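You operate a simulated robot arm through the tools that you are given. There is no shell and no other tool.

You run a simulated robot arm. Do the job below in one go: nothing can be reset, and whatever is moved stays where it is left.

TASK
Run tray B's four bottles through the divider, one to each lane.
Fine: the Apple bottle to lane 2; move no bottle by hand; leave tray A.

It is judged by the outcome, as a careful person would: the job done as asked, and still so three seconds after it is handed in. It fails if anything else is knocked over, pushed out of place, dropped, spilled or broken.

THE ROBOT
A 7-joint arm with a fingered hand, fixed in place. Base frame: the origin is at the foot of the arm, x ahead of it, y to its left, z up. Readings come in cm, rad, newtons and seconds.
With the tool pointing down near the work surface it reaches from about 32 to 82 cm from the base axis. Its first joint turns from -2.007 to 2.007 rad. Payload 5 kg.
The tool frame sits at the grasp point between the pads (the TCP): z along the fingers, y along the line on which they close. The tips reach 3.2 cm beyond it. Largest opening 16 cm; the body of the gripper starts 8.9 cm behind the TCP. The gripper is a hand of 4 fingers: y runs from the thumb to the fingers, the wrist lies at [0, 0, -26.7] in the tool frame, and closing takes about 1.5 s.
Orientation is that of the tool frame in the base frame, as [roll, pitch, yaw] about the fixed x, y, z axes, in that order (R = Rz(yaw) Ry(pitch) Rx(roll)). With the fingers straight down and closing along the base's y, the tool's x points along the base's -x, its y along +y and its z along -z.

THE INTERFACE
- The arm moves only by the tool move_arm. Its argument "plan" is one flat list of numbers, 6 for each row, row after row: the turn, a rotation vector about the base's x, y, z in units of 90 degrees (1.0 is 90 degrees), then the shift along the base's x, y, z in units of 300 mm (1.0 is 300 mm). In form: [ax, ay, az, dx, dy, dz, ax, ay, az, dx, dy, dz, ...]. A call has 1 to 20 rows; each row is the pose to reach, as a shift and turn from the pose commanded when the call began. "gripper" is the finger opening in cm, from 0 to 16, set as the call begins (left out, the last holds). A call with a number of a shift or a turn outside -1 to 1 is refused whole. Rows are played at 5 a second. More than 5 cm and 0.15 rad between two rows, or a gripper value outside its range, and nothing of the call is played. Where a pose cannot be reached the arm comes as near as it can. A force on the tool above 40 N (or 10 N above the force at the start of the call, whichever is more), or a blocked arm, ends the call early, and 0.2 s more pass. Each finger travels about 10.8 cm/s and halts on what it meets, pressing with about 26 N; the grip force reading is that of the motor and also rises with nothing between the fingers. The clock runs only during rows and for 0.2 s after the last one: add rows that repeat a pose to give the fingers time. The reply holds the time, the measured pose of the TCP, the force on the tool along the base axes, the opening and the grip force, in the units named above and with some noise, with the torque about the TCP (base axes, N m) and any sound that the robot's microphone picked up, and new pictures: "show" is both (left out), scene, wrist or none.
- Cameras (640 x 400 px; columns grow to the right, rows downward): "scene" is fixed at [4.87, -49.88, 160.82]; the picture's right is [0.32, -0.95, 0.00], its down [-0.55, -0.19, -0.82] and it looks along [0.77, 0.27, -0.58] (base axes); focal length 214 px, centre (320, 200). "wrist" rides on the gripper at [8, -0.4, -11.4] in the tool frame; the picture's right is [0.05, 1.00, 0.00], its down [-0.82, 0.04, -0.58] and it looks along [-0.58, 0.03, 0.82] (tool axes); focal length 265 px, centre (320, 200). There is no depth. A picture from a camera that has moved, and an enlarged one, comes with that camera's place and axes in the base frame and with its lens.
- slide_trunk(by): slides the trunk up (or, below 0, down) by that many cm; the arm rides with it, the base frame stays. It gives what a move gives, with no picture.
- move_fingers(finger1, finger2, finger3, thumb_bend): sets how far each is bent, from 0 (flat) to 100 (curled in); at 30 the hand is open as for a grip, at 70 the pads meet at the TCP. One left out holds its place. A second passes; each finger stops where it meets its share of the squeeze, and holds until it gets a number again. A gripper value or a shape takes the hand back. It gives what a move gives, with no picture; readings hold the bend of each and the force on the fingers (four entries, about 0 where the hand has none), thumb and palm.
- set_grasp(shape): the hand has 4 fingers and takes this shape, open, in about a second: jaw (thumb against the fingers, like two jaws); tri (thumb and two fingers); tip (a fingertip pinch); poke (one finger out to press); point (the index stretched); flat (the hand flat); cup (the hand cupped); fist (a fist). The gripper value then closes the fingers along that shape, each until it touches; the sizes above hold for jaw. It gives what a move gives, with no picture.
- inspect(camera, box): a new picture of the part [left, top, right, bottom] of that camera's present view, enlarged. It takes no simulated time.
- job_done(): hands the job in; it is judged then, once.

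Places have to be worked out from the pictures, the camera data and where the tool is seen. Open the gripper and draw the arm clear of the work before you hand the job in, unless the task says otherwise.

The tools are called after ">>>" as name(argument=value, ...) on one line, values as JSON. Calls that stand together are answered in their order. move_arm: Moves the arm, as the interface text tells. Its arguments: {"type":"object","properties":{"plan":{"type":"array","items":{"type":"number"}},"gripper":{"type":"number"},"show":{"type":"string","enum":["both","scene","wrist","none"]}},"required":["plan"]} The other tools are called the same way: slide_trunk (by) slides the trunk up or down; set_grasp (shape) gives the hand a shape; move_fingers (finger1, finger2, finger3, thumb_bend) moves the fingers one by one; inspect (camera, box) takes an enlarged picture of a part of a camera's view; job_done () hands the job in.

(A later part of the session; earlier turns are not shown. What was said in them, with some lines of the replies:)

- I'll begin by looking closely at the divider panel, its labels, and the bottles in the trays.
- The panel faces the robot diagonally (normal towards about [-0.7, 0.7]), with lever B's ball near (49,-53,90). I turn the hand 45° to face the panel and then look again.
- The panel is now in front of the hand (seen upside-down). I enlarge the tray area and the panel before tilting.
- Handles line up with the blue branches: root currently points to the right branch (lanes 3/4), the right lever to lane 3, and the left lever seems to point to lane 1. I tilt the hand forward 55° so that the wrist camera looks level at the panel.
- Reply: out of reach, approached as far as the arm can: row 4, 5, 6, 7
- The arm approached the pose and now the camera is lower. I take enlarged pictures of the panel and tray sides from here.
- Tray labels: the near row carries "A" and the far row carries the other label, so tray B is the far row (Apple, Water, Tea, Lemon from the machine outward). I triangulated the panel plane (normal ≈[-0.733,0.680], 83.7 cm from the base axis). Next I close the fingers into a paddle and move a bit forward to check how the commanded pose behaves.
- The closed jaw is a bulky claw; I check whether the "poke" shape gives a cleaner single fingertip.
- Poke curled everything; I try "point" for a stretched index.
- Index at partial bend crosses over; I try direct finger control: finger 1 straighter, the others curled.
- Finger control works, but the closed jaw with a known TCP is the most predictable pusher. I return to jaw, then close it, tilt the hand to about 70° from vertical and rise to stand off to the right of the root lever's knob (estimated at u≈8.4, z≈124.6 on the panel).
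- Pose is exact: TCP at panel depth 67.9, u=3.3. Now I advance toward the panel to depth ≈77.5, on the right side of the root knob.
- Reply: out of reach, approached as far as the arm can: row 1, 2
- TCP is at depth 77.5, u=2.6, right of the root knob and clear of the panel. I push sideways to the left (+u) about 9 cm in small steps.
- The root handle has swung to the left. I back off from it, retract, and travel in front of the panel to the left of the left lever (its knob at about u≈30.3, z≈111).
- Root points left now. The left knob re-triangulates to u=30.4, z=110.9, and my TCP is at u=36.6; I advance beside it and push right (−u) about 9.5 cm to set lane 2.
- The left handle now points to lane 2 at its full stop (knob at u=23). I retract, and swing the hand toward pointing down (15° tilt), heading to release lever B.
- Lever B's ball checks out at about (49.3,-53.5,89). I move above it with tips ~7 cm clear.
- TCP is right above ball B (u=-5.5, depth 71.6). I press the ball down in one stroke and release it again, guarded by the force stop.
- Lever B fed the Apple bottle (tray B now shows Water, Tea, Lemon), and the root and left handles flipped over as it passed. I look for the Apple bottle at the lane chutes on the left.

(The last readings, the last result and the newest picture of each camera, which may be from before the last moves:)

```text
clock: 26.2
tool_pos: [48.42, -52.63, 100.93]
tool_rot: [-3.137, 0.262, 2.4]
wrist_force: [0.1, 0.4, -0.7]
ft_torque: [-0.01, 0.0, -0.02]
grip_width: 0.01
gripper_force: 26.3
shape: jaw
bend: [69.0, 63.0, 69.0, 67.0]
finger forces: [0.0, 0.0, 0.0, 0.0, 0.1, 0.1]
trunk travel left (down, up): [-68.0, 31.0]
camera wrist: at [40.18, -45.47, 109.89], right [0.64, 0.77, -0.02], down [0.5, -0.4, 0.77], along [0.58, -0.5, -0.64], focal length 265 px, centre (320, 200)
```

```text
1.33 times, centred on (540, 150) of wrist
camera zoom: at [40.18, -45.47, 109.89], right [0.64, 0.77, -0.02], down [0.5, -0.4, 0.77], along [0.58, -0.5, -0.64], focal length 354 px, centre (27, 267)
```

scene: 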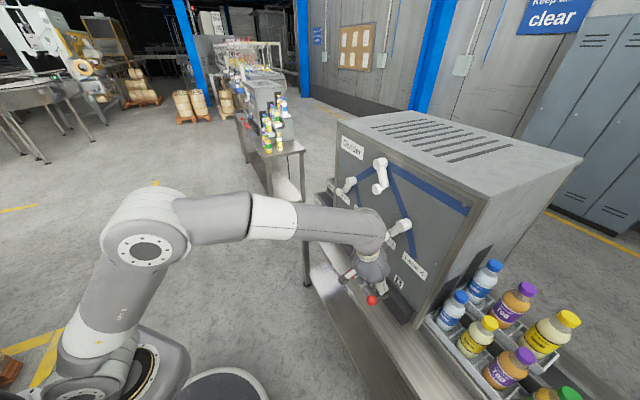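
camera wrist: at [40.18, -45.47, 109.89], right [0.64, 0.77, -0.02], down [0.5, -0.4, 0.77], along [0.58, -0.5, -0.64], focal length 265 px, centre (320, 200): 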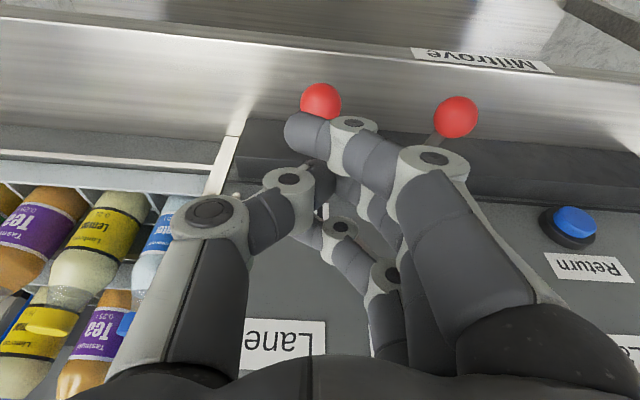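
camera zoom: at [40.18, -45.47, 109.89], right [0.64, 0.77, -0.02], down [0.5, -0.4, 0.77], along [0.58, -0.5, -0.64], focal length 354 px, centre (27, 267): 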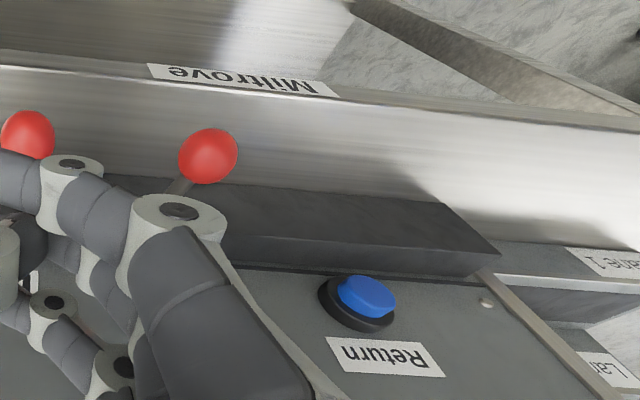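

I can't see into the chutes from here, so I move the hand to the left of the machine to look into the lanes.

>>> move_arm(plan=[0, 0, 0, 0.0, 0.08, 0.09, 0, 0, 0, 0.02, 0.2, 0.18, 0, 0, 0, 0.05, 0.33, 0.27, 0, 0, 0, 0.08, 0.46, 0.33, 0, 0, 0, 0.127, 0.593, 0.367], show="none")

>>> move_arm(plan=[0, 0, 0, 0.09, 0.111, 0.03, 0, 0, 0, 0.18, 0.222, 0.06, 0, 0, 0, 0.27, 0.333, 0.09, 0, 0, 0, 0.36, 0.444, 0.12, 0, 0, 0, 0.45, 0.555, 0.15, 0, 0, 0, 0.54, 0.666, 0.18, 0, 0, 0, 0.633, 0.777, 0.2], show="both")

```text
clock: 27.4
tool_pos: [52.24, -34.6, 112.01]
tool_rot: [-3.137, 0.262, 2.4]
wrist_force: [-0.2, 0.5, -1.0]
ft_torque: [-0.01, 0.0, 0.0]
grip_width: 0.0
gripper_force: 26.0
shape: jaw
bend: [69.0, 63.0, 69.0, 67.0]
finger forces: [0.0, 0.1, 0.0, 0.0, 0.1, 0.0]
trunk travel left (down, up): [-68.0, 31.0]
```

```text
clock: 29.0
tool_pos: [71.33, -11.07, 118.04]
tool_rot: [-3.136, 0.261, 2.4]
wrist_force: [0.6, -0.8, 0.1]
ft_torque: [-0.01, 0.04, -0.01]
grip_width: 0.0
gripper_force: 26.2
shape: jaw
bend: [69.0, 63.0, 69.0, 67.0]
finger forces: [0.0, 0.1, 0.0, 0.0, 0.1, 0.0]
trunk travel left (down, up): [-68.0, 31.0]
camera wrist: at [63.26, -4.03, 126.85], right [0.64, 0.77, -0.02], down [0.5, -0.4, 0.77], along [0.58, -0.5, -0.64], focal length 265 px, centre (320, 200)
```

scene: 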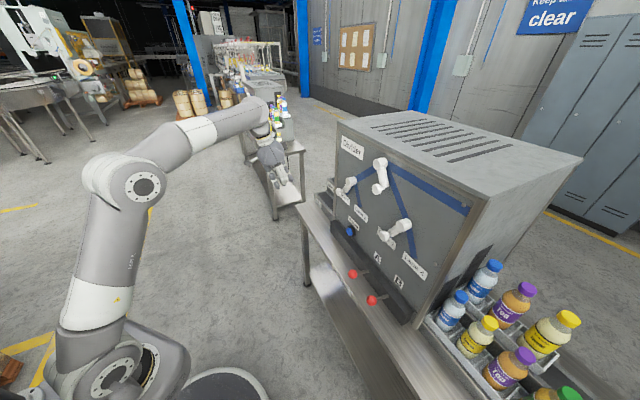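
wrist: 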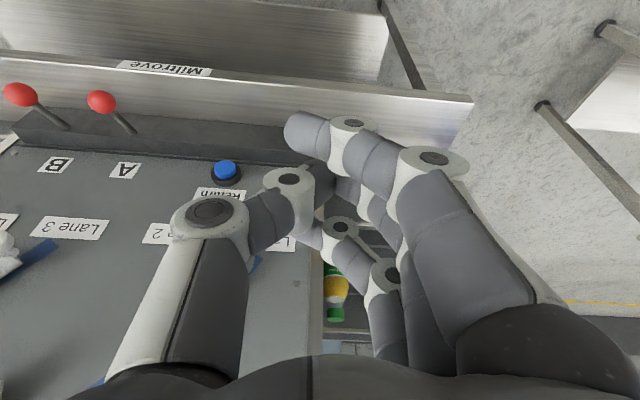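

A green-capped bottle is visible behind the fingers. I open the hand to get a clear view of the lanes.

>>> move_arm(plan=[0, 0, 0, 0.02, 0.03, 0.05, 0, 0, 0, 0.03, 0.05, 0.1, 0, 0, 0, 0.03, 0.05, 0.1, 0, 0, 0, 0.03, 0.05, 0.1, 0, 0, 0, 0.03, 0.05, 0.1, 0, 0, 0, 0.03, 0.05, 0.1, 0, 0, 0, 0.03, 0.05, 0.1], gripper=16, show="wrist")

>>> inspect(camera="wrist", box=[230, 200, 470, 360])

```text
clock: 30.6
tool_pos: [72.26, -9.76, 120.93]
tool_rot: [-3.139, 0.261, 2.398]
wrist_force: [-0.1, -0.6, 0.1]
ft_torque: [0.0, 0.02, 0.0]
grip_width: 15.97
gripper_force: 0.0
shape: jaw
bend: [30.0, 30.0, 30.0, 30.0]
finger forces: [0.0, 0.1, 0.0, 0.1, 0.0, 0.0]
trunk travel left (down, up): [-68.0, 31.0]
camera wrist: at [64.06, -2.68, 129.81], right [0.64, 0.77, -0.02], down [0.5, -0.4, 0.77], along [0.58, -0.5, -0.64], focal length 265 px, centre (320, 200)
```

wrist: 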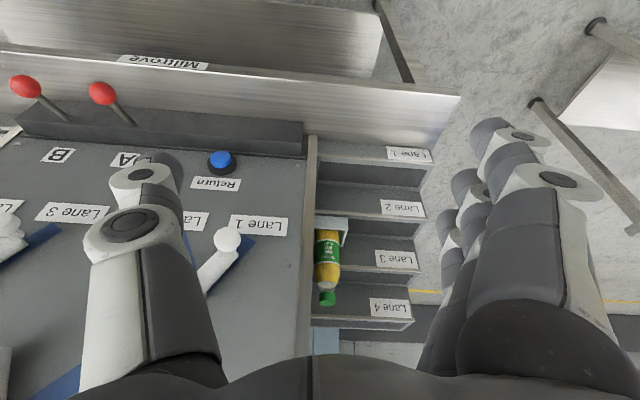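

```text
2.50 times, centred on (350, 280) of wrist
camera zoom: at [64.06, -2.68, 129.81], right [0.64, 0.77, -0.02], down [0.5, -0.4, 0.77], along [0.58, -0.5, -0.64], focal length 664 px, centre (245, 0)
```

zoom: 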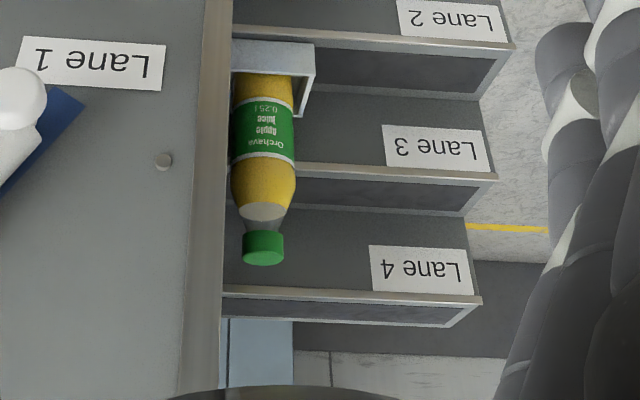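

The Apple bottle sits just behind the "Lane 2" front board and in front of "Lane 3". I zoom in to be sure which trough it is in.

>>> inspect(camera="wrist", box=[300, 190, 440, 320])

>>> inspect(camera="wrist", box=[0, 130, 320, 330])

>>> inspect(camera="scene", box=[300, 130, 440, 240])

```text
3.08 times, centred on (370, 255) of wrist
camera zoom: at [64.06, -2.68, 129.81], right [0.64, 0.77, -0.02], down [0.5, -0.4, 0.77], along [0.58, -0.5, -0.64], focal length 817 px, centre (166, 31)
```

zoom: 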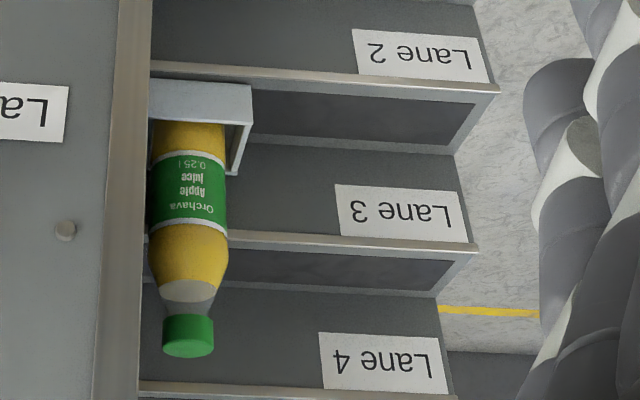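

```text
2.00 times, centred on (160, 230) of wrist
camera zoom: at [64.06, -2.68, 129.81], right [0.64, 0.77, -0.02], down [0.5, -0.4, 0.77], along [0.58, -0.5, -0.64], focal length 531 px, centre (640, 140)
```

zoom: 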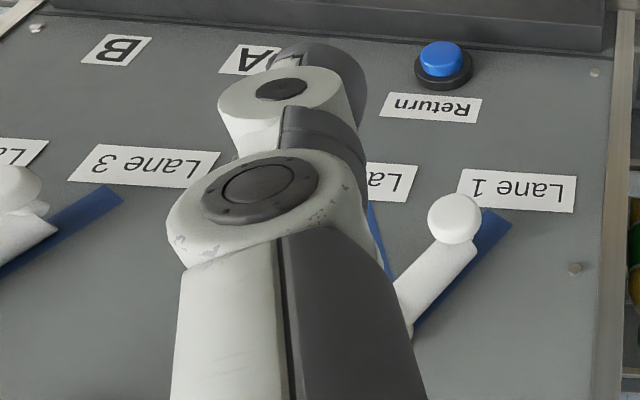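

```text
3.64 times, centred on (370, 185) of scene
camera zoom: at [4.87, -49.88, 160.82], right [0.32, -0.95, 0.0], down [-0.55, -0.19, -0.82], along [0.77, 0.27, -0.58], focal length 780 px, centre (138, 254)
```

zoom: 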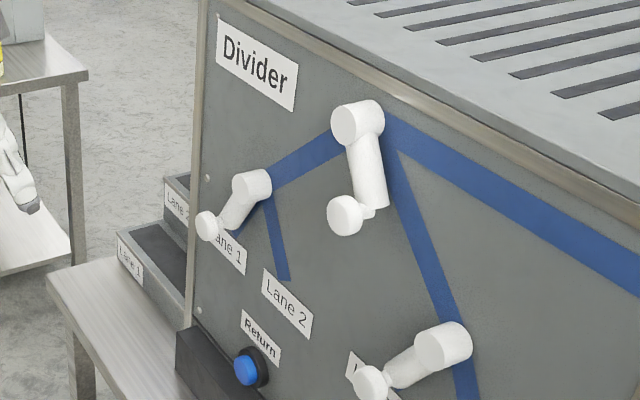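

Confirmed: Apple is in lane 2. The state is now root → right, right lever → lane 3, so the next bottle should go to lane 3. I close the hand and go back toward lever B.

>>> move_arm(plan=[0, 0, 0, -0.084, -0.103, -0.037, 0, 0, 0, -0.168, -0.207, -0.074, 0, 0, 0, -0.251, -0.31, -0.111, 0, 0, 0, -0.335, -0.414, -0.149, 0, 0, 0, -0.419, -0.517, -0.186, 0, 0, 0, -0.503, -0.62, -0.223, 0, 0, 0, -0.586, -0.724, -0.26, 0, 0, 0, -0.669, -0.827, -0.297], gripper=0, show="none")

>>> move_arm(plan=[0, 0, 0, -0.023, -0.12, -0.073, 0, 0, 0, -0.046, -0.24, -0.147, 0, 0, 0, -0.07, -0.36, -0.22, 0, 0, 0, -0.093, -0.48, -0.293, 0, 0, 0, -0.116, -0.603, -0.367], show="both")

```text
clock: 32.4
tool_pos: [52.05, -34.75, 112.04]
tool_rot: [-3.139, 0.261, 2.399]
wrist_force: [-0.3, -0.3, 0.3]
ft_torque: [0.01, -0.01, -0.01]
grip_width: 0.0
gripper_force: 25.7
shape: jaw
bend: [69.0, 63.0, 69.0, 67.0]
finger forces: [0.0, 0.1, 0.1, 0.0, 0.0, 0.0]
trunk travel left (down, up): [-68.0, 31.0]
```

```text
clock: 33.6
tool_pos: [48.57, -52.86, 101.11]
tool_rot: [-3.14, 0.261, 2.399]
wrist_force: [-0.1, 0.2, 0.5]
ft_torque: [-0.03, -0.01, -0.03]
grip_width: 0.0
gripper_force: 26.5
shape: jaw
bend: [69.0, 63.0, 69.0, 67.0]
finger forces: [0.1, 0.0, 0.1, 0.0, 0.0, 0.0]
trunk travel left (down, up): [-68.0, 31.0]
camera wrist: at [40.59, -45.74, 109.92], right [0.64, 0.77, -0.02], down [0.5, -0.4, 0.77], along [0.58, -0.5, -0.64], focal length 265 px, centre (320, 200)
```

scene: 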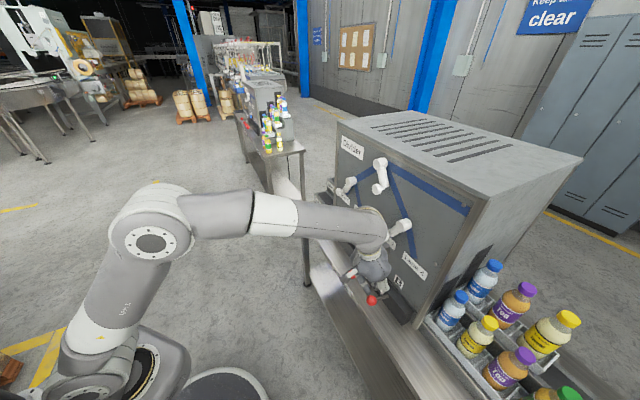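
wrist: 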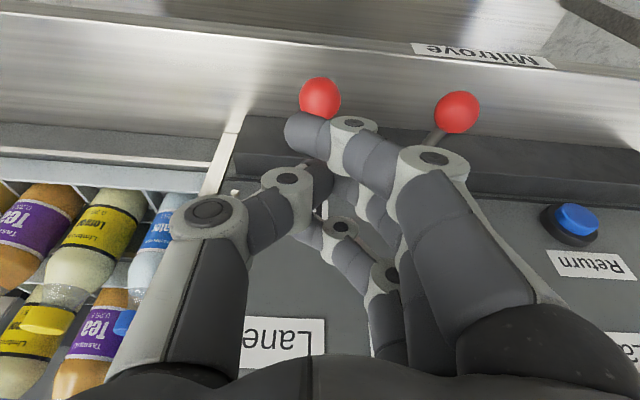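

I am above ball B again, in the same pose as before. I repeat the same press-and-release stroke for the second bottle (Water → lane 3).

>>> move_arm(plan=[0, 0, 0, 0, 0, -0.067, 0, 0, 0, 0, 0, -0.133, 0, 0, 0, 0, 0, -0.2, 0, 0, 0, 0, 0, -0.233, 0, 0, 0, 0, 0, -0.267, 0, 0, 0, 0, 0, -0.3, 0, 0, 0, 0, 0, -0.333, 0, 0, 0, 0, 0, -0.367, 0, 0, 0, 0, 0, -0.4, 0, 0, 0, 0, 0, -0.3, 0, 0, 0, 0, 0, -0.15, 0, 0, 0, 0, 0, 0, 0, 0, 0, 0, 0, 0, 0, 0, 0, 0, 0, 0, 0, 0, 0, 0, 0, 0, 0, 0, 0, 0, 0, 0], show="scene")

>>> inspect(camera="scene", box=[320, 130, 640, 400])

>>> inspect(camera="scene", box=[300, 130, 440, 240])

```text
clock: 37.0
tool_pos: [48.84, -52.84, 100.98]
tool_rot: [-3.137, 0.261, 2.399]
wrist_force: [0.0, 0.3, 0.7]
ft_torque: [0.01, -0.03, 0.03]
grip_width: 0.02
gripper_force: 26.2
shape: jaw
bend: [69.0, 63.0, 69.0, 67.0]
finger forces: [0.0, 0.0, 0.0, 0.0, 0.1, 0.0]
trunk travel left (down, up): [-68.0, 31.0]
```

scene: 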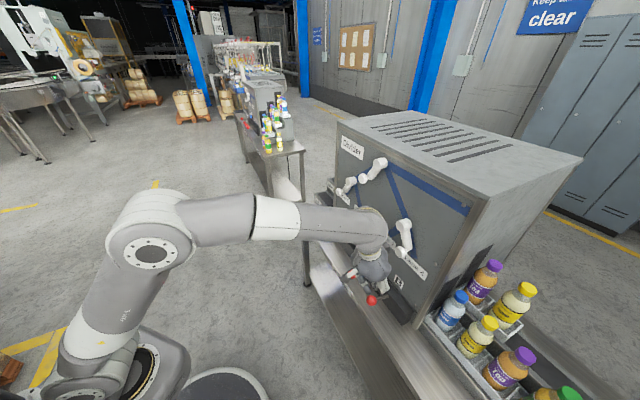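

```text
1.48 times, centred on (480, 265) of scene
camera zoom: at [4.87, -49.88, 160.82], right [0.32, -0.95, 0.0], down [-0.55, -0.19, -0.82], along [0.77, 0.27, -0.58], focal length 318 px, centre (83, 104)
```

zoom: 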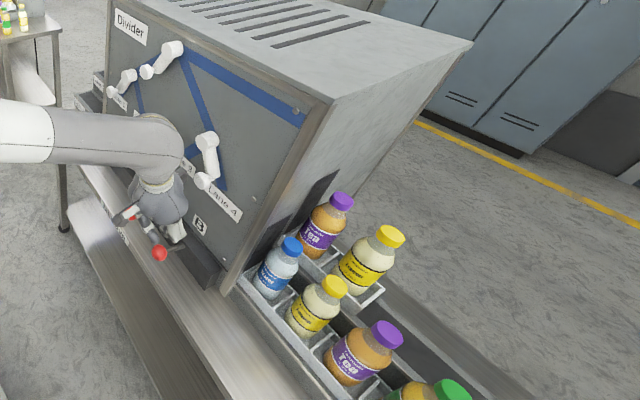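

```text
3.64 times, centred on (370, 185) of scene
camera zoom: at [4.87, -49.88, 160.82], right [0.32, -0.95, 0.0], down [-0.55, -0.19, -0.82], along [0.77, 0.27, -0.58], focal length 780 px, centre (138, 254)
```

zoom: 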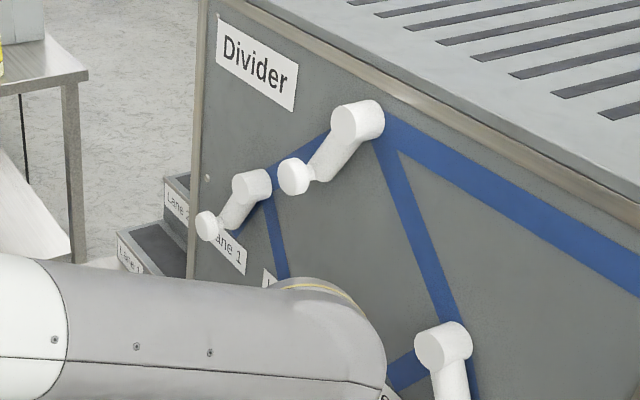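

Water left the tray, and the root (now left) and right lever (now lane 4) flipped, consistent with Water going to lane 3. The next bottle will go root left → lane 1; I press lever B again.

>>> move_arm(plan=[0, 0, 0, 0, 0, -0.067, 0, 0, 0, 0, 0, -0.133, 0, 0, 0, 0, 0, -0.2, 0, 0, 0, 0, 0, -0.233, 0, 0, 0, 0, 0, -0.267, 0, 0, 0, 0, 0, -0.3, 0, 0, 0, 0, 0, -0.333, 0, 0, 0, 0, 0, -0.367, 0, 0, 0, 0, 0, -0.4, 0, 0, 0, 0, 0, -0.3, 0, 0, 0, 0, 0, -0.15, 0, 0, 0, 0, 0, 0, 0, 0, 0, 0, 0, 0, 0, 0, 0, 0, 0, 0, 0, 0, 0, 0, 0, 0, 0, 0, 0, 0, 0, 0], show="scene")

>>> inspect(camera="scene", box=[320, 130, 640, 400])

>>> inspect(camera="scene", box=[300, 130, 440, 240])

```text
clock: 40.4
tool_pos: [48.7, -52.82, 100.9]
tool_rot: [-3.138, 0.262, 2.401]
wrist_force: [0.4, -0.3, 0.6]
ft_torque: [0.0, 0.0, -0.01]
grip_width: 0.0
gripper_force: 26.0
shape: jaw
bend: [69.0, 63.0, 69.0, 67.0]
finger forces: [0.0, 0.0, 0.1, 0.0, 0.0, 0.0]
trunk travel left (down, up): [-68.0, 31.0]
```

scene: 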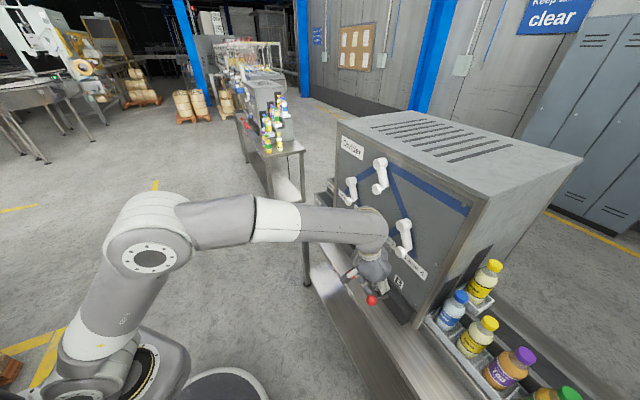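

```text
1.48 times, centred on (480, 265) of scene
camera zoom: at [4.87, -49.88, 160.82], right [0.32, -0.95, 0.0], down [-0.55, -0.19, -0.82], along [0.77, 0.27, -0.58], focal length 318 px, centre (83, 104)
```

zoom: 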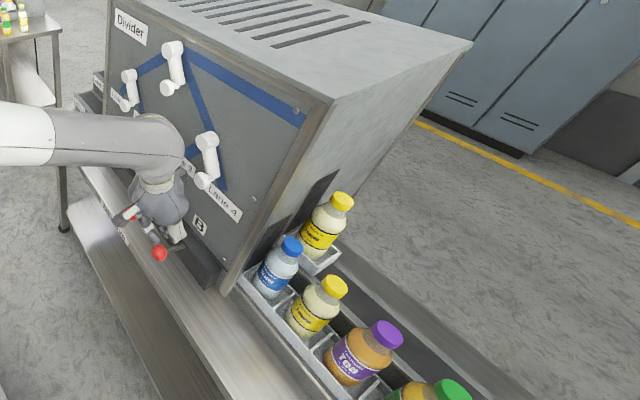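

```text
3.64 times, centred on (370, 185) of scene
camera zoom: at [4.87, -49.88, 160.82], right [0.32, -0.95, 0.0], down [-0.55, -0.19, -0.82], along [0.77, 0.27, -0.58], focal length 780 px, centre (138, 254)
```

zoom: 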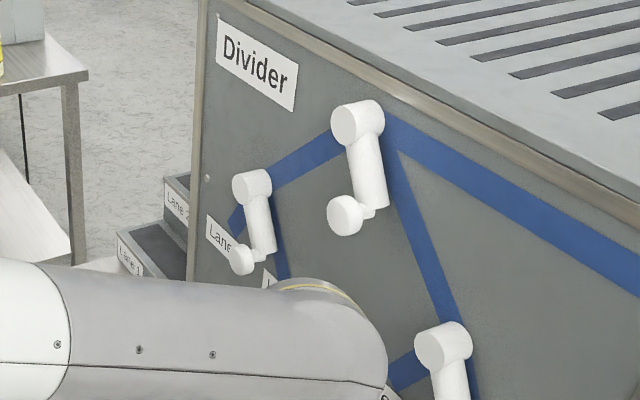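

Tea went in and the root (right) and left lever (lane 2) flipped, consistent with lane 1. Now root → right and right lever → lane 4, so I press lever B one last time for Lemon.

>>> move_arm(plan=[0, 0, 0, 0, 0, -0.067, 0, 0, 0, 0, 0, -0.133, 0, 0, 0, 0, 0, -0.2, 0, 0, 0, 0, 0, -0.233, 0, 0, 0, 0, 0, -0.267, 0, 0, 0, 0, 0, -0.3, 0, 0, 0, 0, 0, -0.333, 0, 0, 0, 0, 0, -0.367, 0, 0, 0, 0, 0, -0.4, 0, 0, 0, 0, 0, -0.3, 0, 0, 0, 0, 0, -0.15, 0, 0, 0, 0, 0, 0, 0, 0, 0, 0, 0, 0, 0, 0, 0, 0, 0, 0, 0, 0, 0, 0, 0, 0, 0, 0, 0, 0, 0, 0], show="scene")

>>> inspect(camera="scene", box=[320, 130, 640, 400])

```text
clock: 43.8
tool_pos: [48.78, -52.6, 101.1]
tool_rot: [-3.138, 0.261, 2.4]
wrist_force: [-0.9, 0.9, -0.4]
ft_torque: [0.0, 0.01, -0.01]
grip_width: 0.0
gripper_force: 26.2
shape: jaw
bend: [69.0, 63.0, 69.0, 67.0]
finger forces: [0.0, 0.1, 0.0, 0.0, 0.0, 0.0]
trunk travel left (down, up): [-68.0, 31.0]
```

scene: 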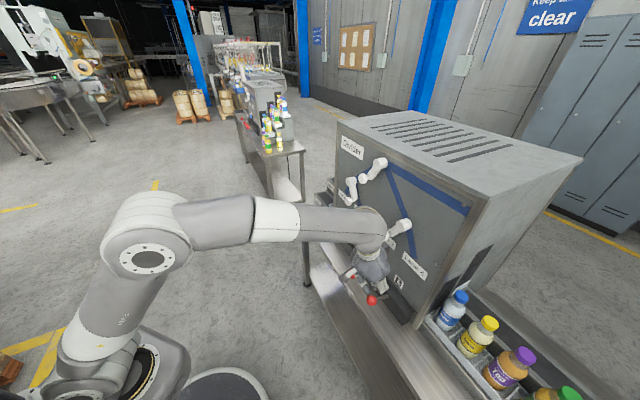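

```text
1.48 times, centred on (480, 265) of scene
camera zoom: at [4.87, -49.88, 160.82], right [0.32, -0.95, 0.0], down [-0.55, -0.19, -0.82], along [0.77, 0.27, -0.58], focal length 318 px, centre (83, 104)
```

zoom: 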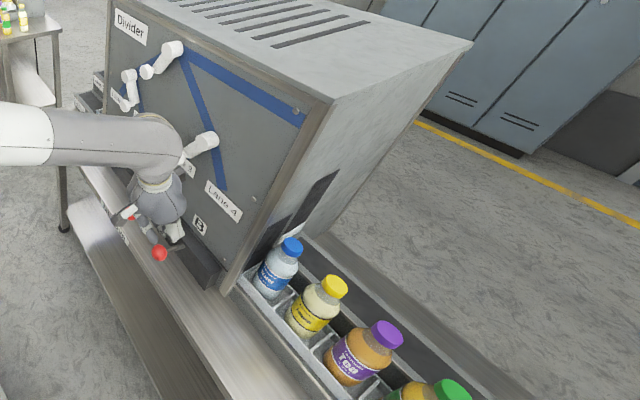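

Tray B is empty and tray A still holds its four bottles. I move back to the left vantage point with the hand opening to check all four lanes.

>>> move_arm(plan=[0, 0, 0, 0.0, 0.08, 0.09, 0, 0, 0, 0.02, 0.2, 0.18, 0, 0, 0, 0.05, 0.33, 0.27, 0, 0, 0, 0.08, 0.46, 0.33, 0, 0, 0, 0.127, 0.593, 0.367], show="none")

>>> move_arm(plan=[0, 0, 0, 0.09, 0.111, 0.04, 0, 0, 0, 0.18, 0.222, 0.08, 0, 0, 0, 0.27, 0.333, 0.12, 0, 0, 0, 0.36, 0.444, 0.16, 0, 0, 0, 0.45, 0.555, 0.2, 0, 0, 0, 0.54, 0.666, 0.25, 0, 0, 0, 0.633, 0.777, 0.3, 0, 0, 0, 0.66, 0.83, 0.3], gripper=16, show="both")

>>> inspect(camera="wrist", box=[260, 120, 460, 350])

```text
clock: 45.0
tool_pos: [52.65, -34.74, 112.17]
tool_rot: [-3.136, 0.261, 2.4]
wrist_force: [-0.8, 0.3, -0.3]
ft_torque: [-0.02, -0.02, 0.01]
grip_width: 0.0
gripper_force: 25.8
shape: jaw
bend: [69.0, 63.0, 69.0, 67.0]
finger forces: [0.0, 0.1, 0.1, 0.0, 0.0, 0.0]
trunk travel left (down, up): [-68.0, 31.0]
```

```text
clock: 46.8
tool_pos: [72.15, -9.72, 121.23]
tool_rot: [-3.137, 0.265, 2.401]
wrist_force: [-0.2, -0.2, 0.4]
ft_torque: [0.02, 0.05, -0.02]
grip_width: 16.0
gripper_force: 0.1
shape: jaw
bend: [30.0, 30.0, 30.0, 30.0]
finger forces: [0.0, 0.0, 0.0, 0.0, 0.0, 0.1]
trunk travel left (down, up): [-68.0, 31.0]
camera wrist: at [64.01, -2.7, 130.03], right [0.64, 0.77, -0.02], down [0.5, -0.4, 0.77], along [0.58, -0.5, -0.64], focal length 265 px, centre (320, 200)
```

scene: 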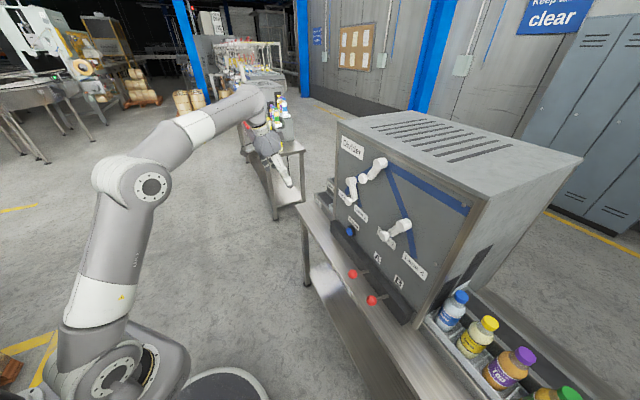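
wrist: 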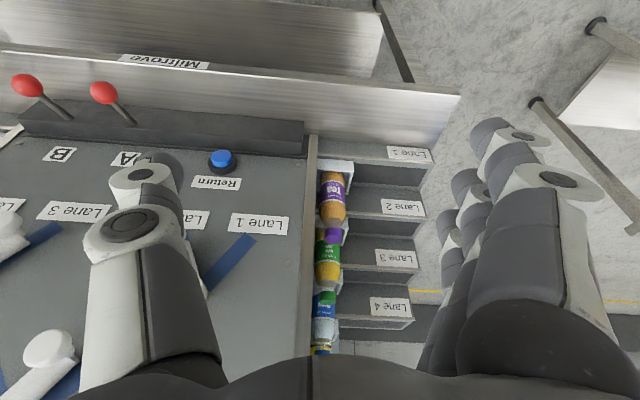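

```text
1.74 times, centred on (360, 235) of wrist
camera zoom: at [64.01, -2.7, 130.03], right [0.64, 0.77, -0.02], down [0.5, -0.4, 0.77], along [0.58, -0.5, -0.64], focal length 462 px, centre (250, 139)
```

zoom: 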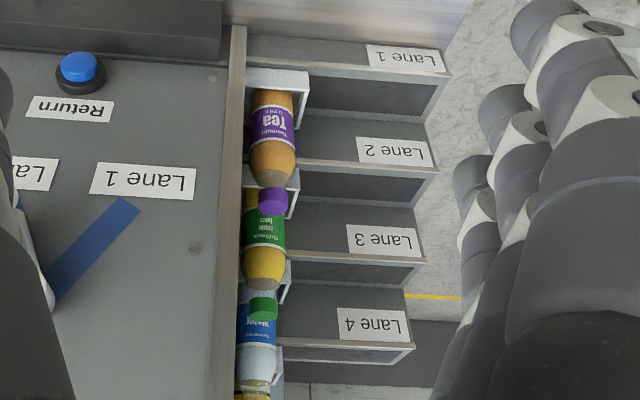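

All four lanes hold one bottle each: Tea in 1, Apple in 2, Water in 3, Lemon in 4. I draw the open hand back toward the base, clear of the work.

>>> move_arm(plan=[0, 0, 0, -0.13, -0.03, 0.04, 0, 0, 0, -0.26, -0.06, 0.08, 0, 0, 0, -0.39, -0.09, 0.12, 0, 0, 0, -0.52, -0.12, 0.16, 0, 0, 0, -0.65, -0.15, 0.2, 0, 0, 0, -0.75, -0.17, 0.23, 0, 0, 0, -0.75, -0.17, 0.23, 0, 0, 0, -0.75, -0.17, 0.23], show="both")

>>> inspect(camera="scene", box=[310, 120, 640, 400])

```text
clock: 48.6
tool_pos: [49.71, -15.07, 127.87]
tool_rot: [-3.138, 0.265, 2.399]
wrist_force: [0.3, 0.5, 0.3]
ft_torque: [-0.03, -0.03, 0.02]
grip_width: 16.01
gripper_force: 0.1
shape: jaw
bend: [30.0, 30.0, 30.0, 30.0]
finger forces: [0.0, 0.0, 0.0, 0.0, 0.0, 0.2]
trunk travel left (down, up): [-68.0, 31.0]
camera wrist: at [41.65, -8.03, 136.82], right [0.64, 0.77, -0.02], down [0.5, -0.4, 0.77], along [0.58, -0.5, -0.64], focal length 265 px, centre (320, 200)
```

scene: 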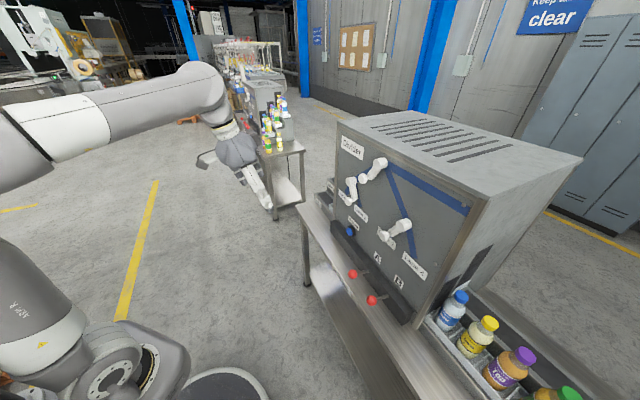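
wrist: 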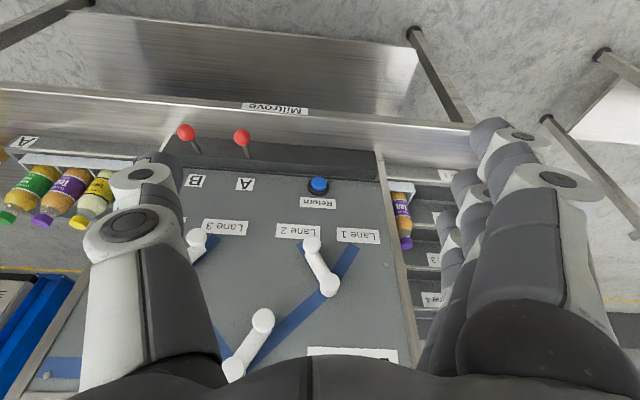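

```text
1.43 times, centred on (475, 260) of scene
camera zoom: at [4.87, -49.88, 160.82], right [0.32, -0.95, 0.0], down [-0.55, -0.19, -0.82], along [0.77, 0.27, -0.58], focal length 306 px, centre (99, 114)
```

zoom: 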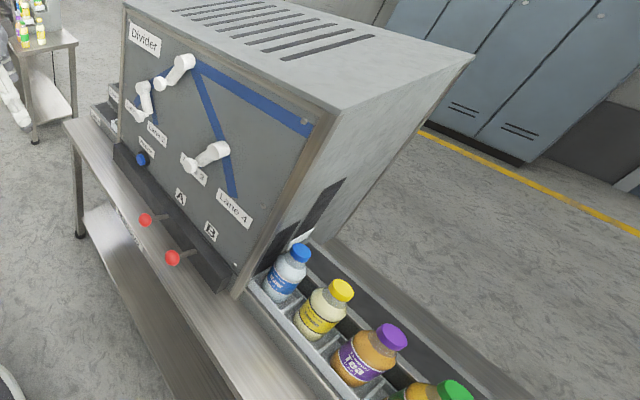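

The arm is clear and the hand is open. Tray A is untouched, tray B is empty, and each lane holds one bottle with Apple in lane 2, so I hand the job in.

>>> job_done()

```text
The job is handed in.
```

All four of tray B's bottles went through the divider, one to each lane. I checked the lanes with the wrist camera before handing in:

| Lane | Bottle |
|------|--------|
| 1 | Tea |
| 2 | Apple |
| 3 | Water |
| 4 | Lemon |

I moved the bottles only by setting the divider's handles and pressing lever B. No bottle was touched by hand, and tray A's bottles stayed where they were. Nothing was knocked over or pushed out of place that I could see. The hand is open and the arm is clear of the work.

The divider flips its handles each time a bottle passes. I set the root and left handles only for the Apple bottle, and the flips then sent the other three to the remaining lanes.
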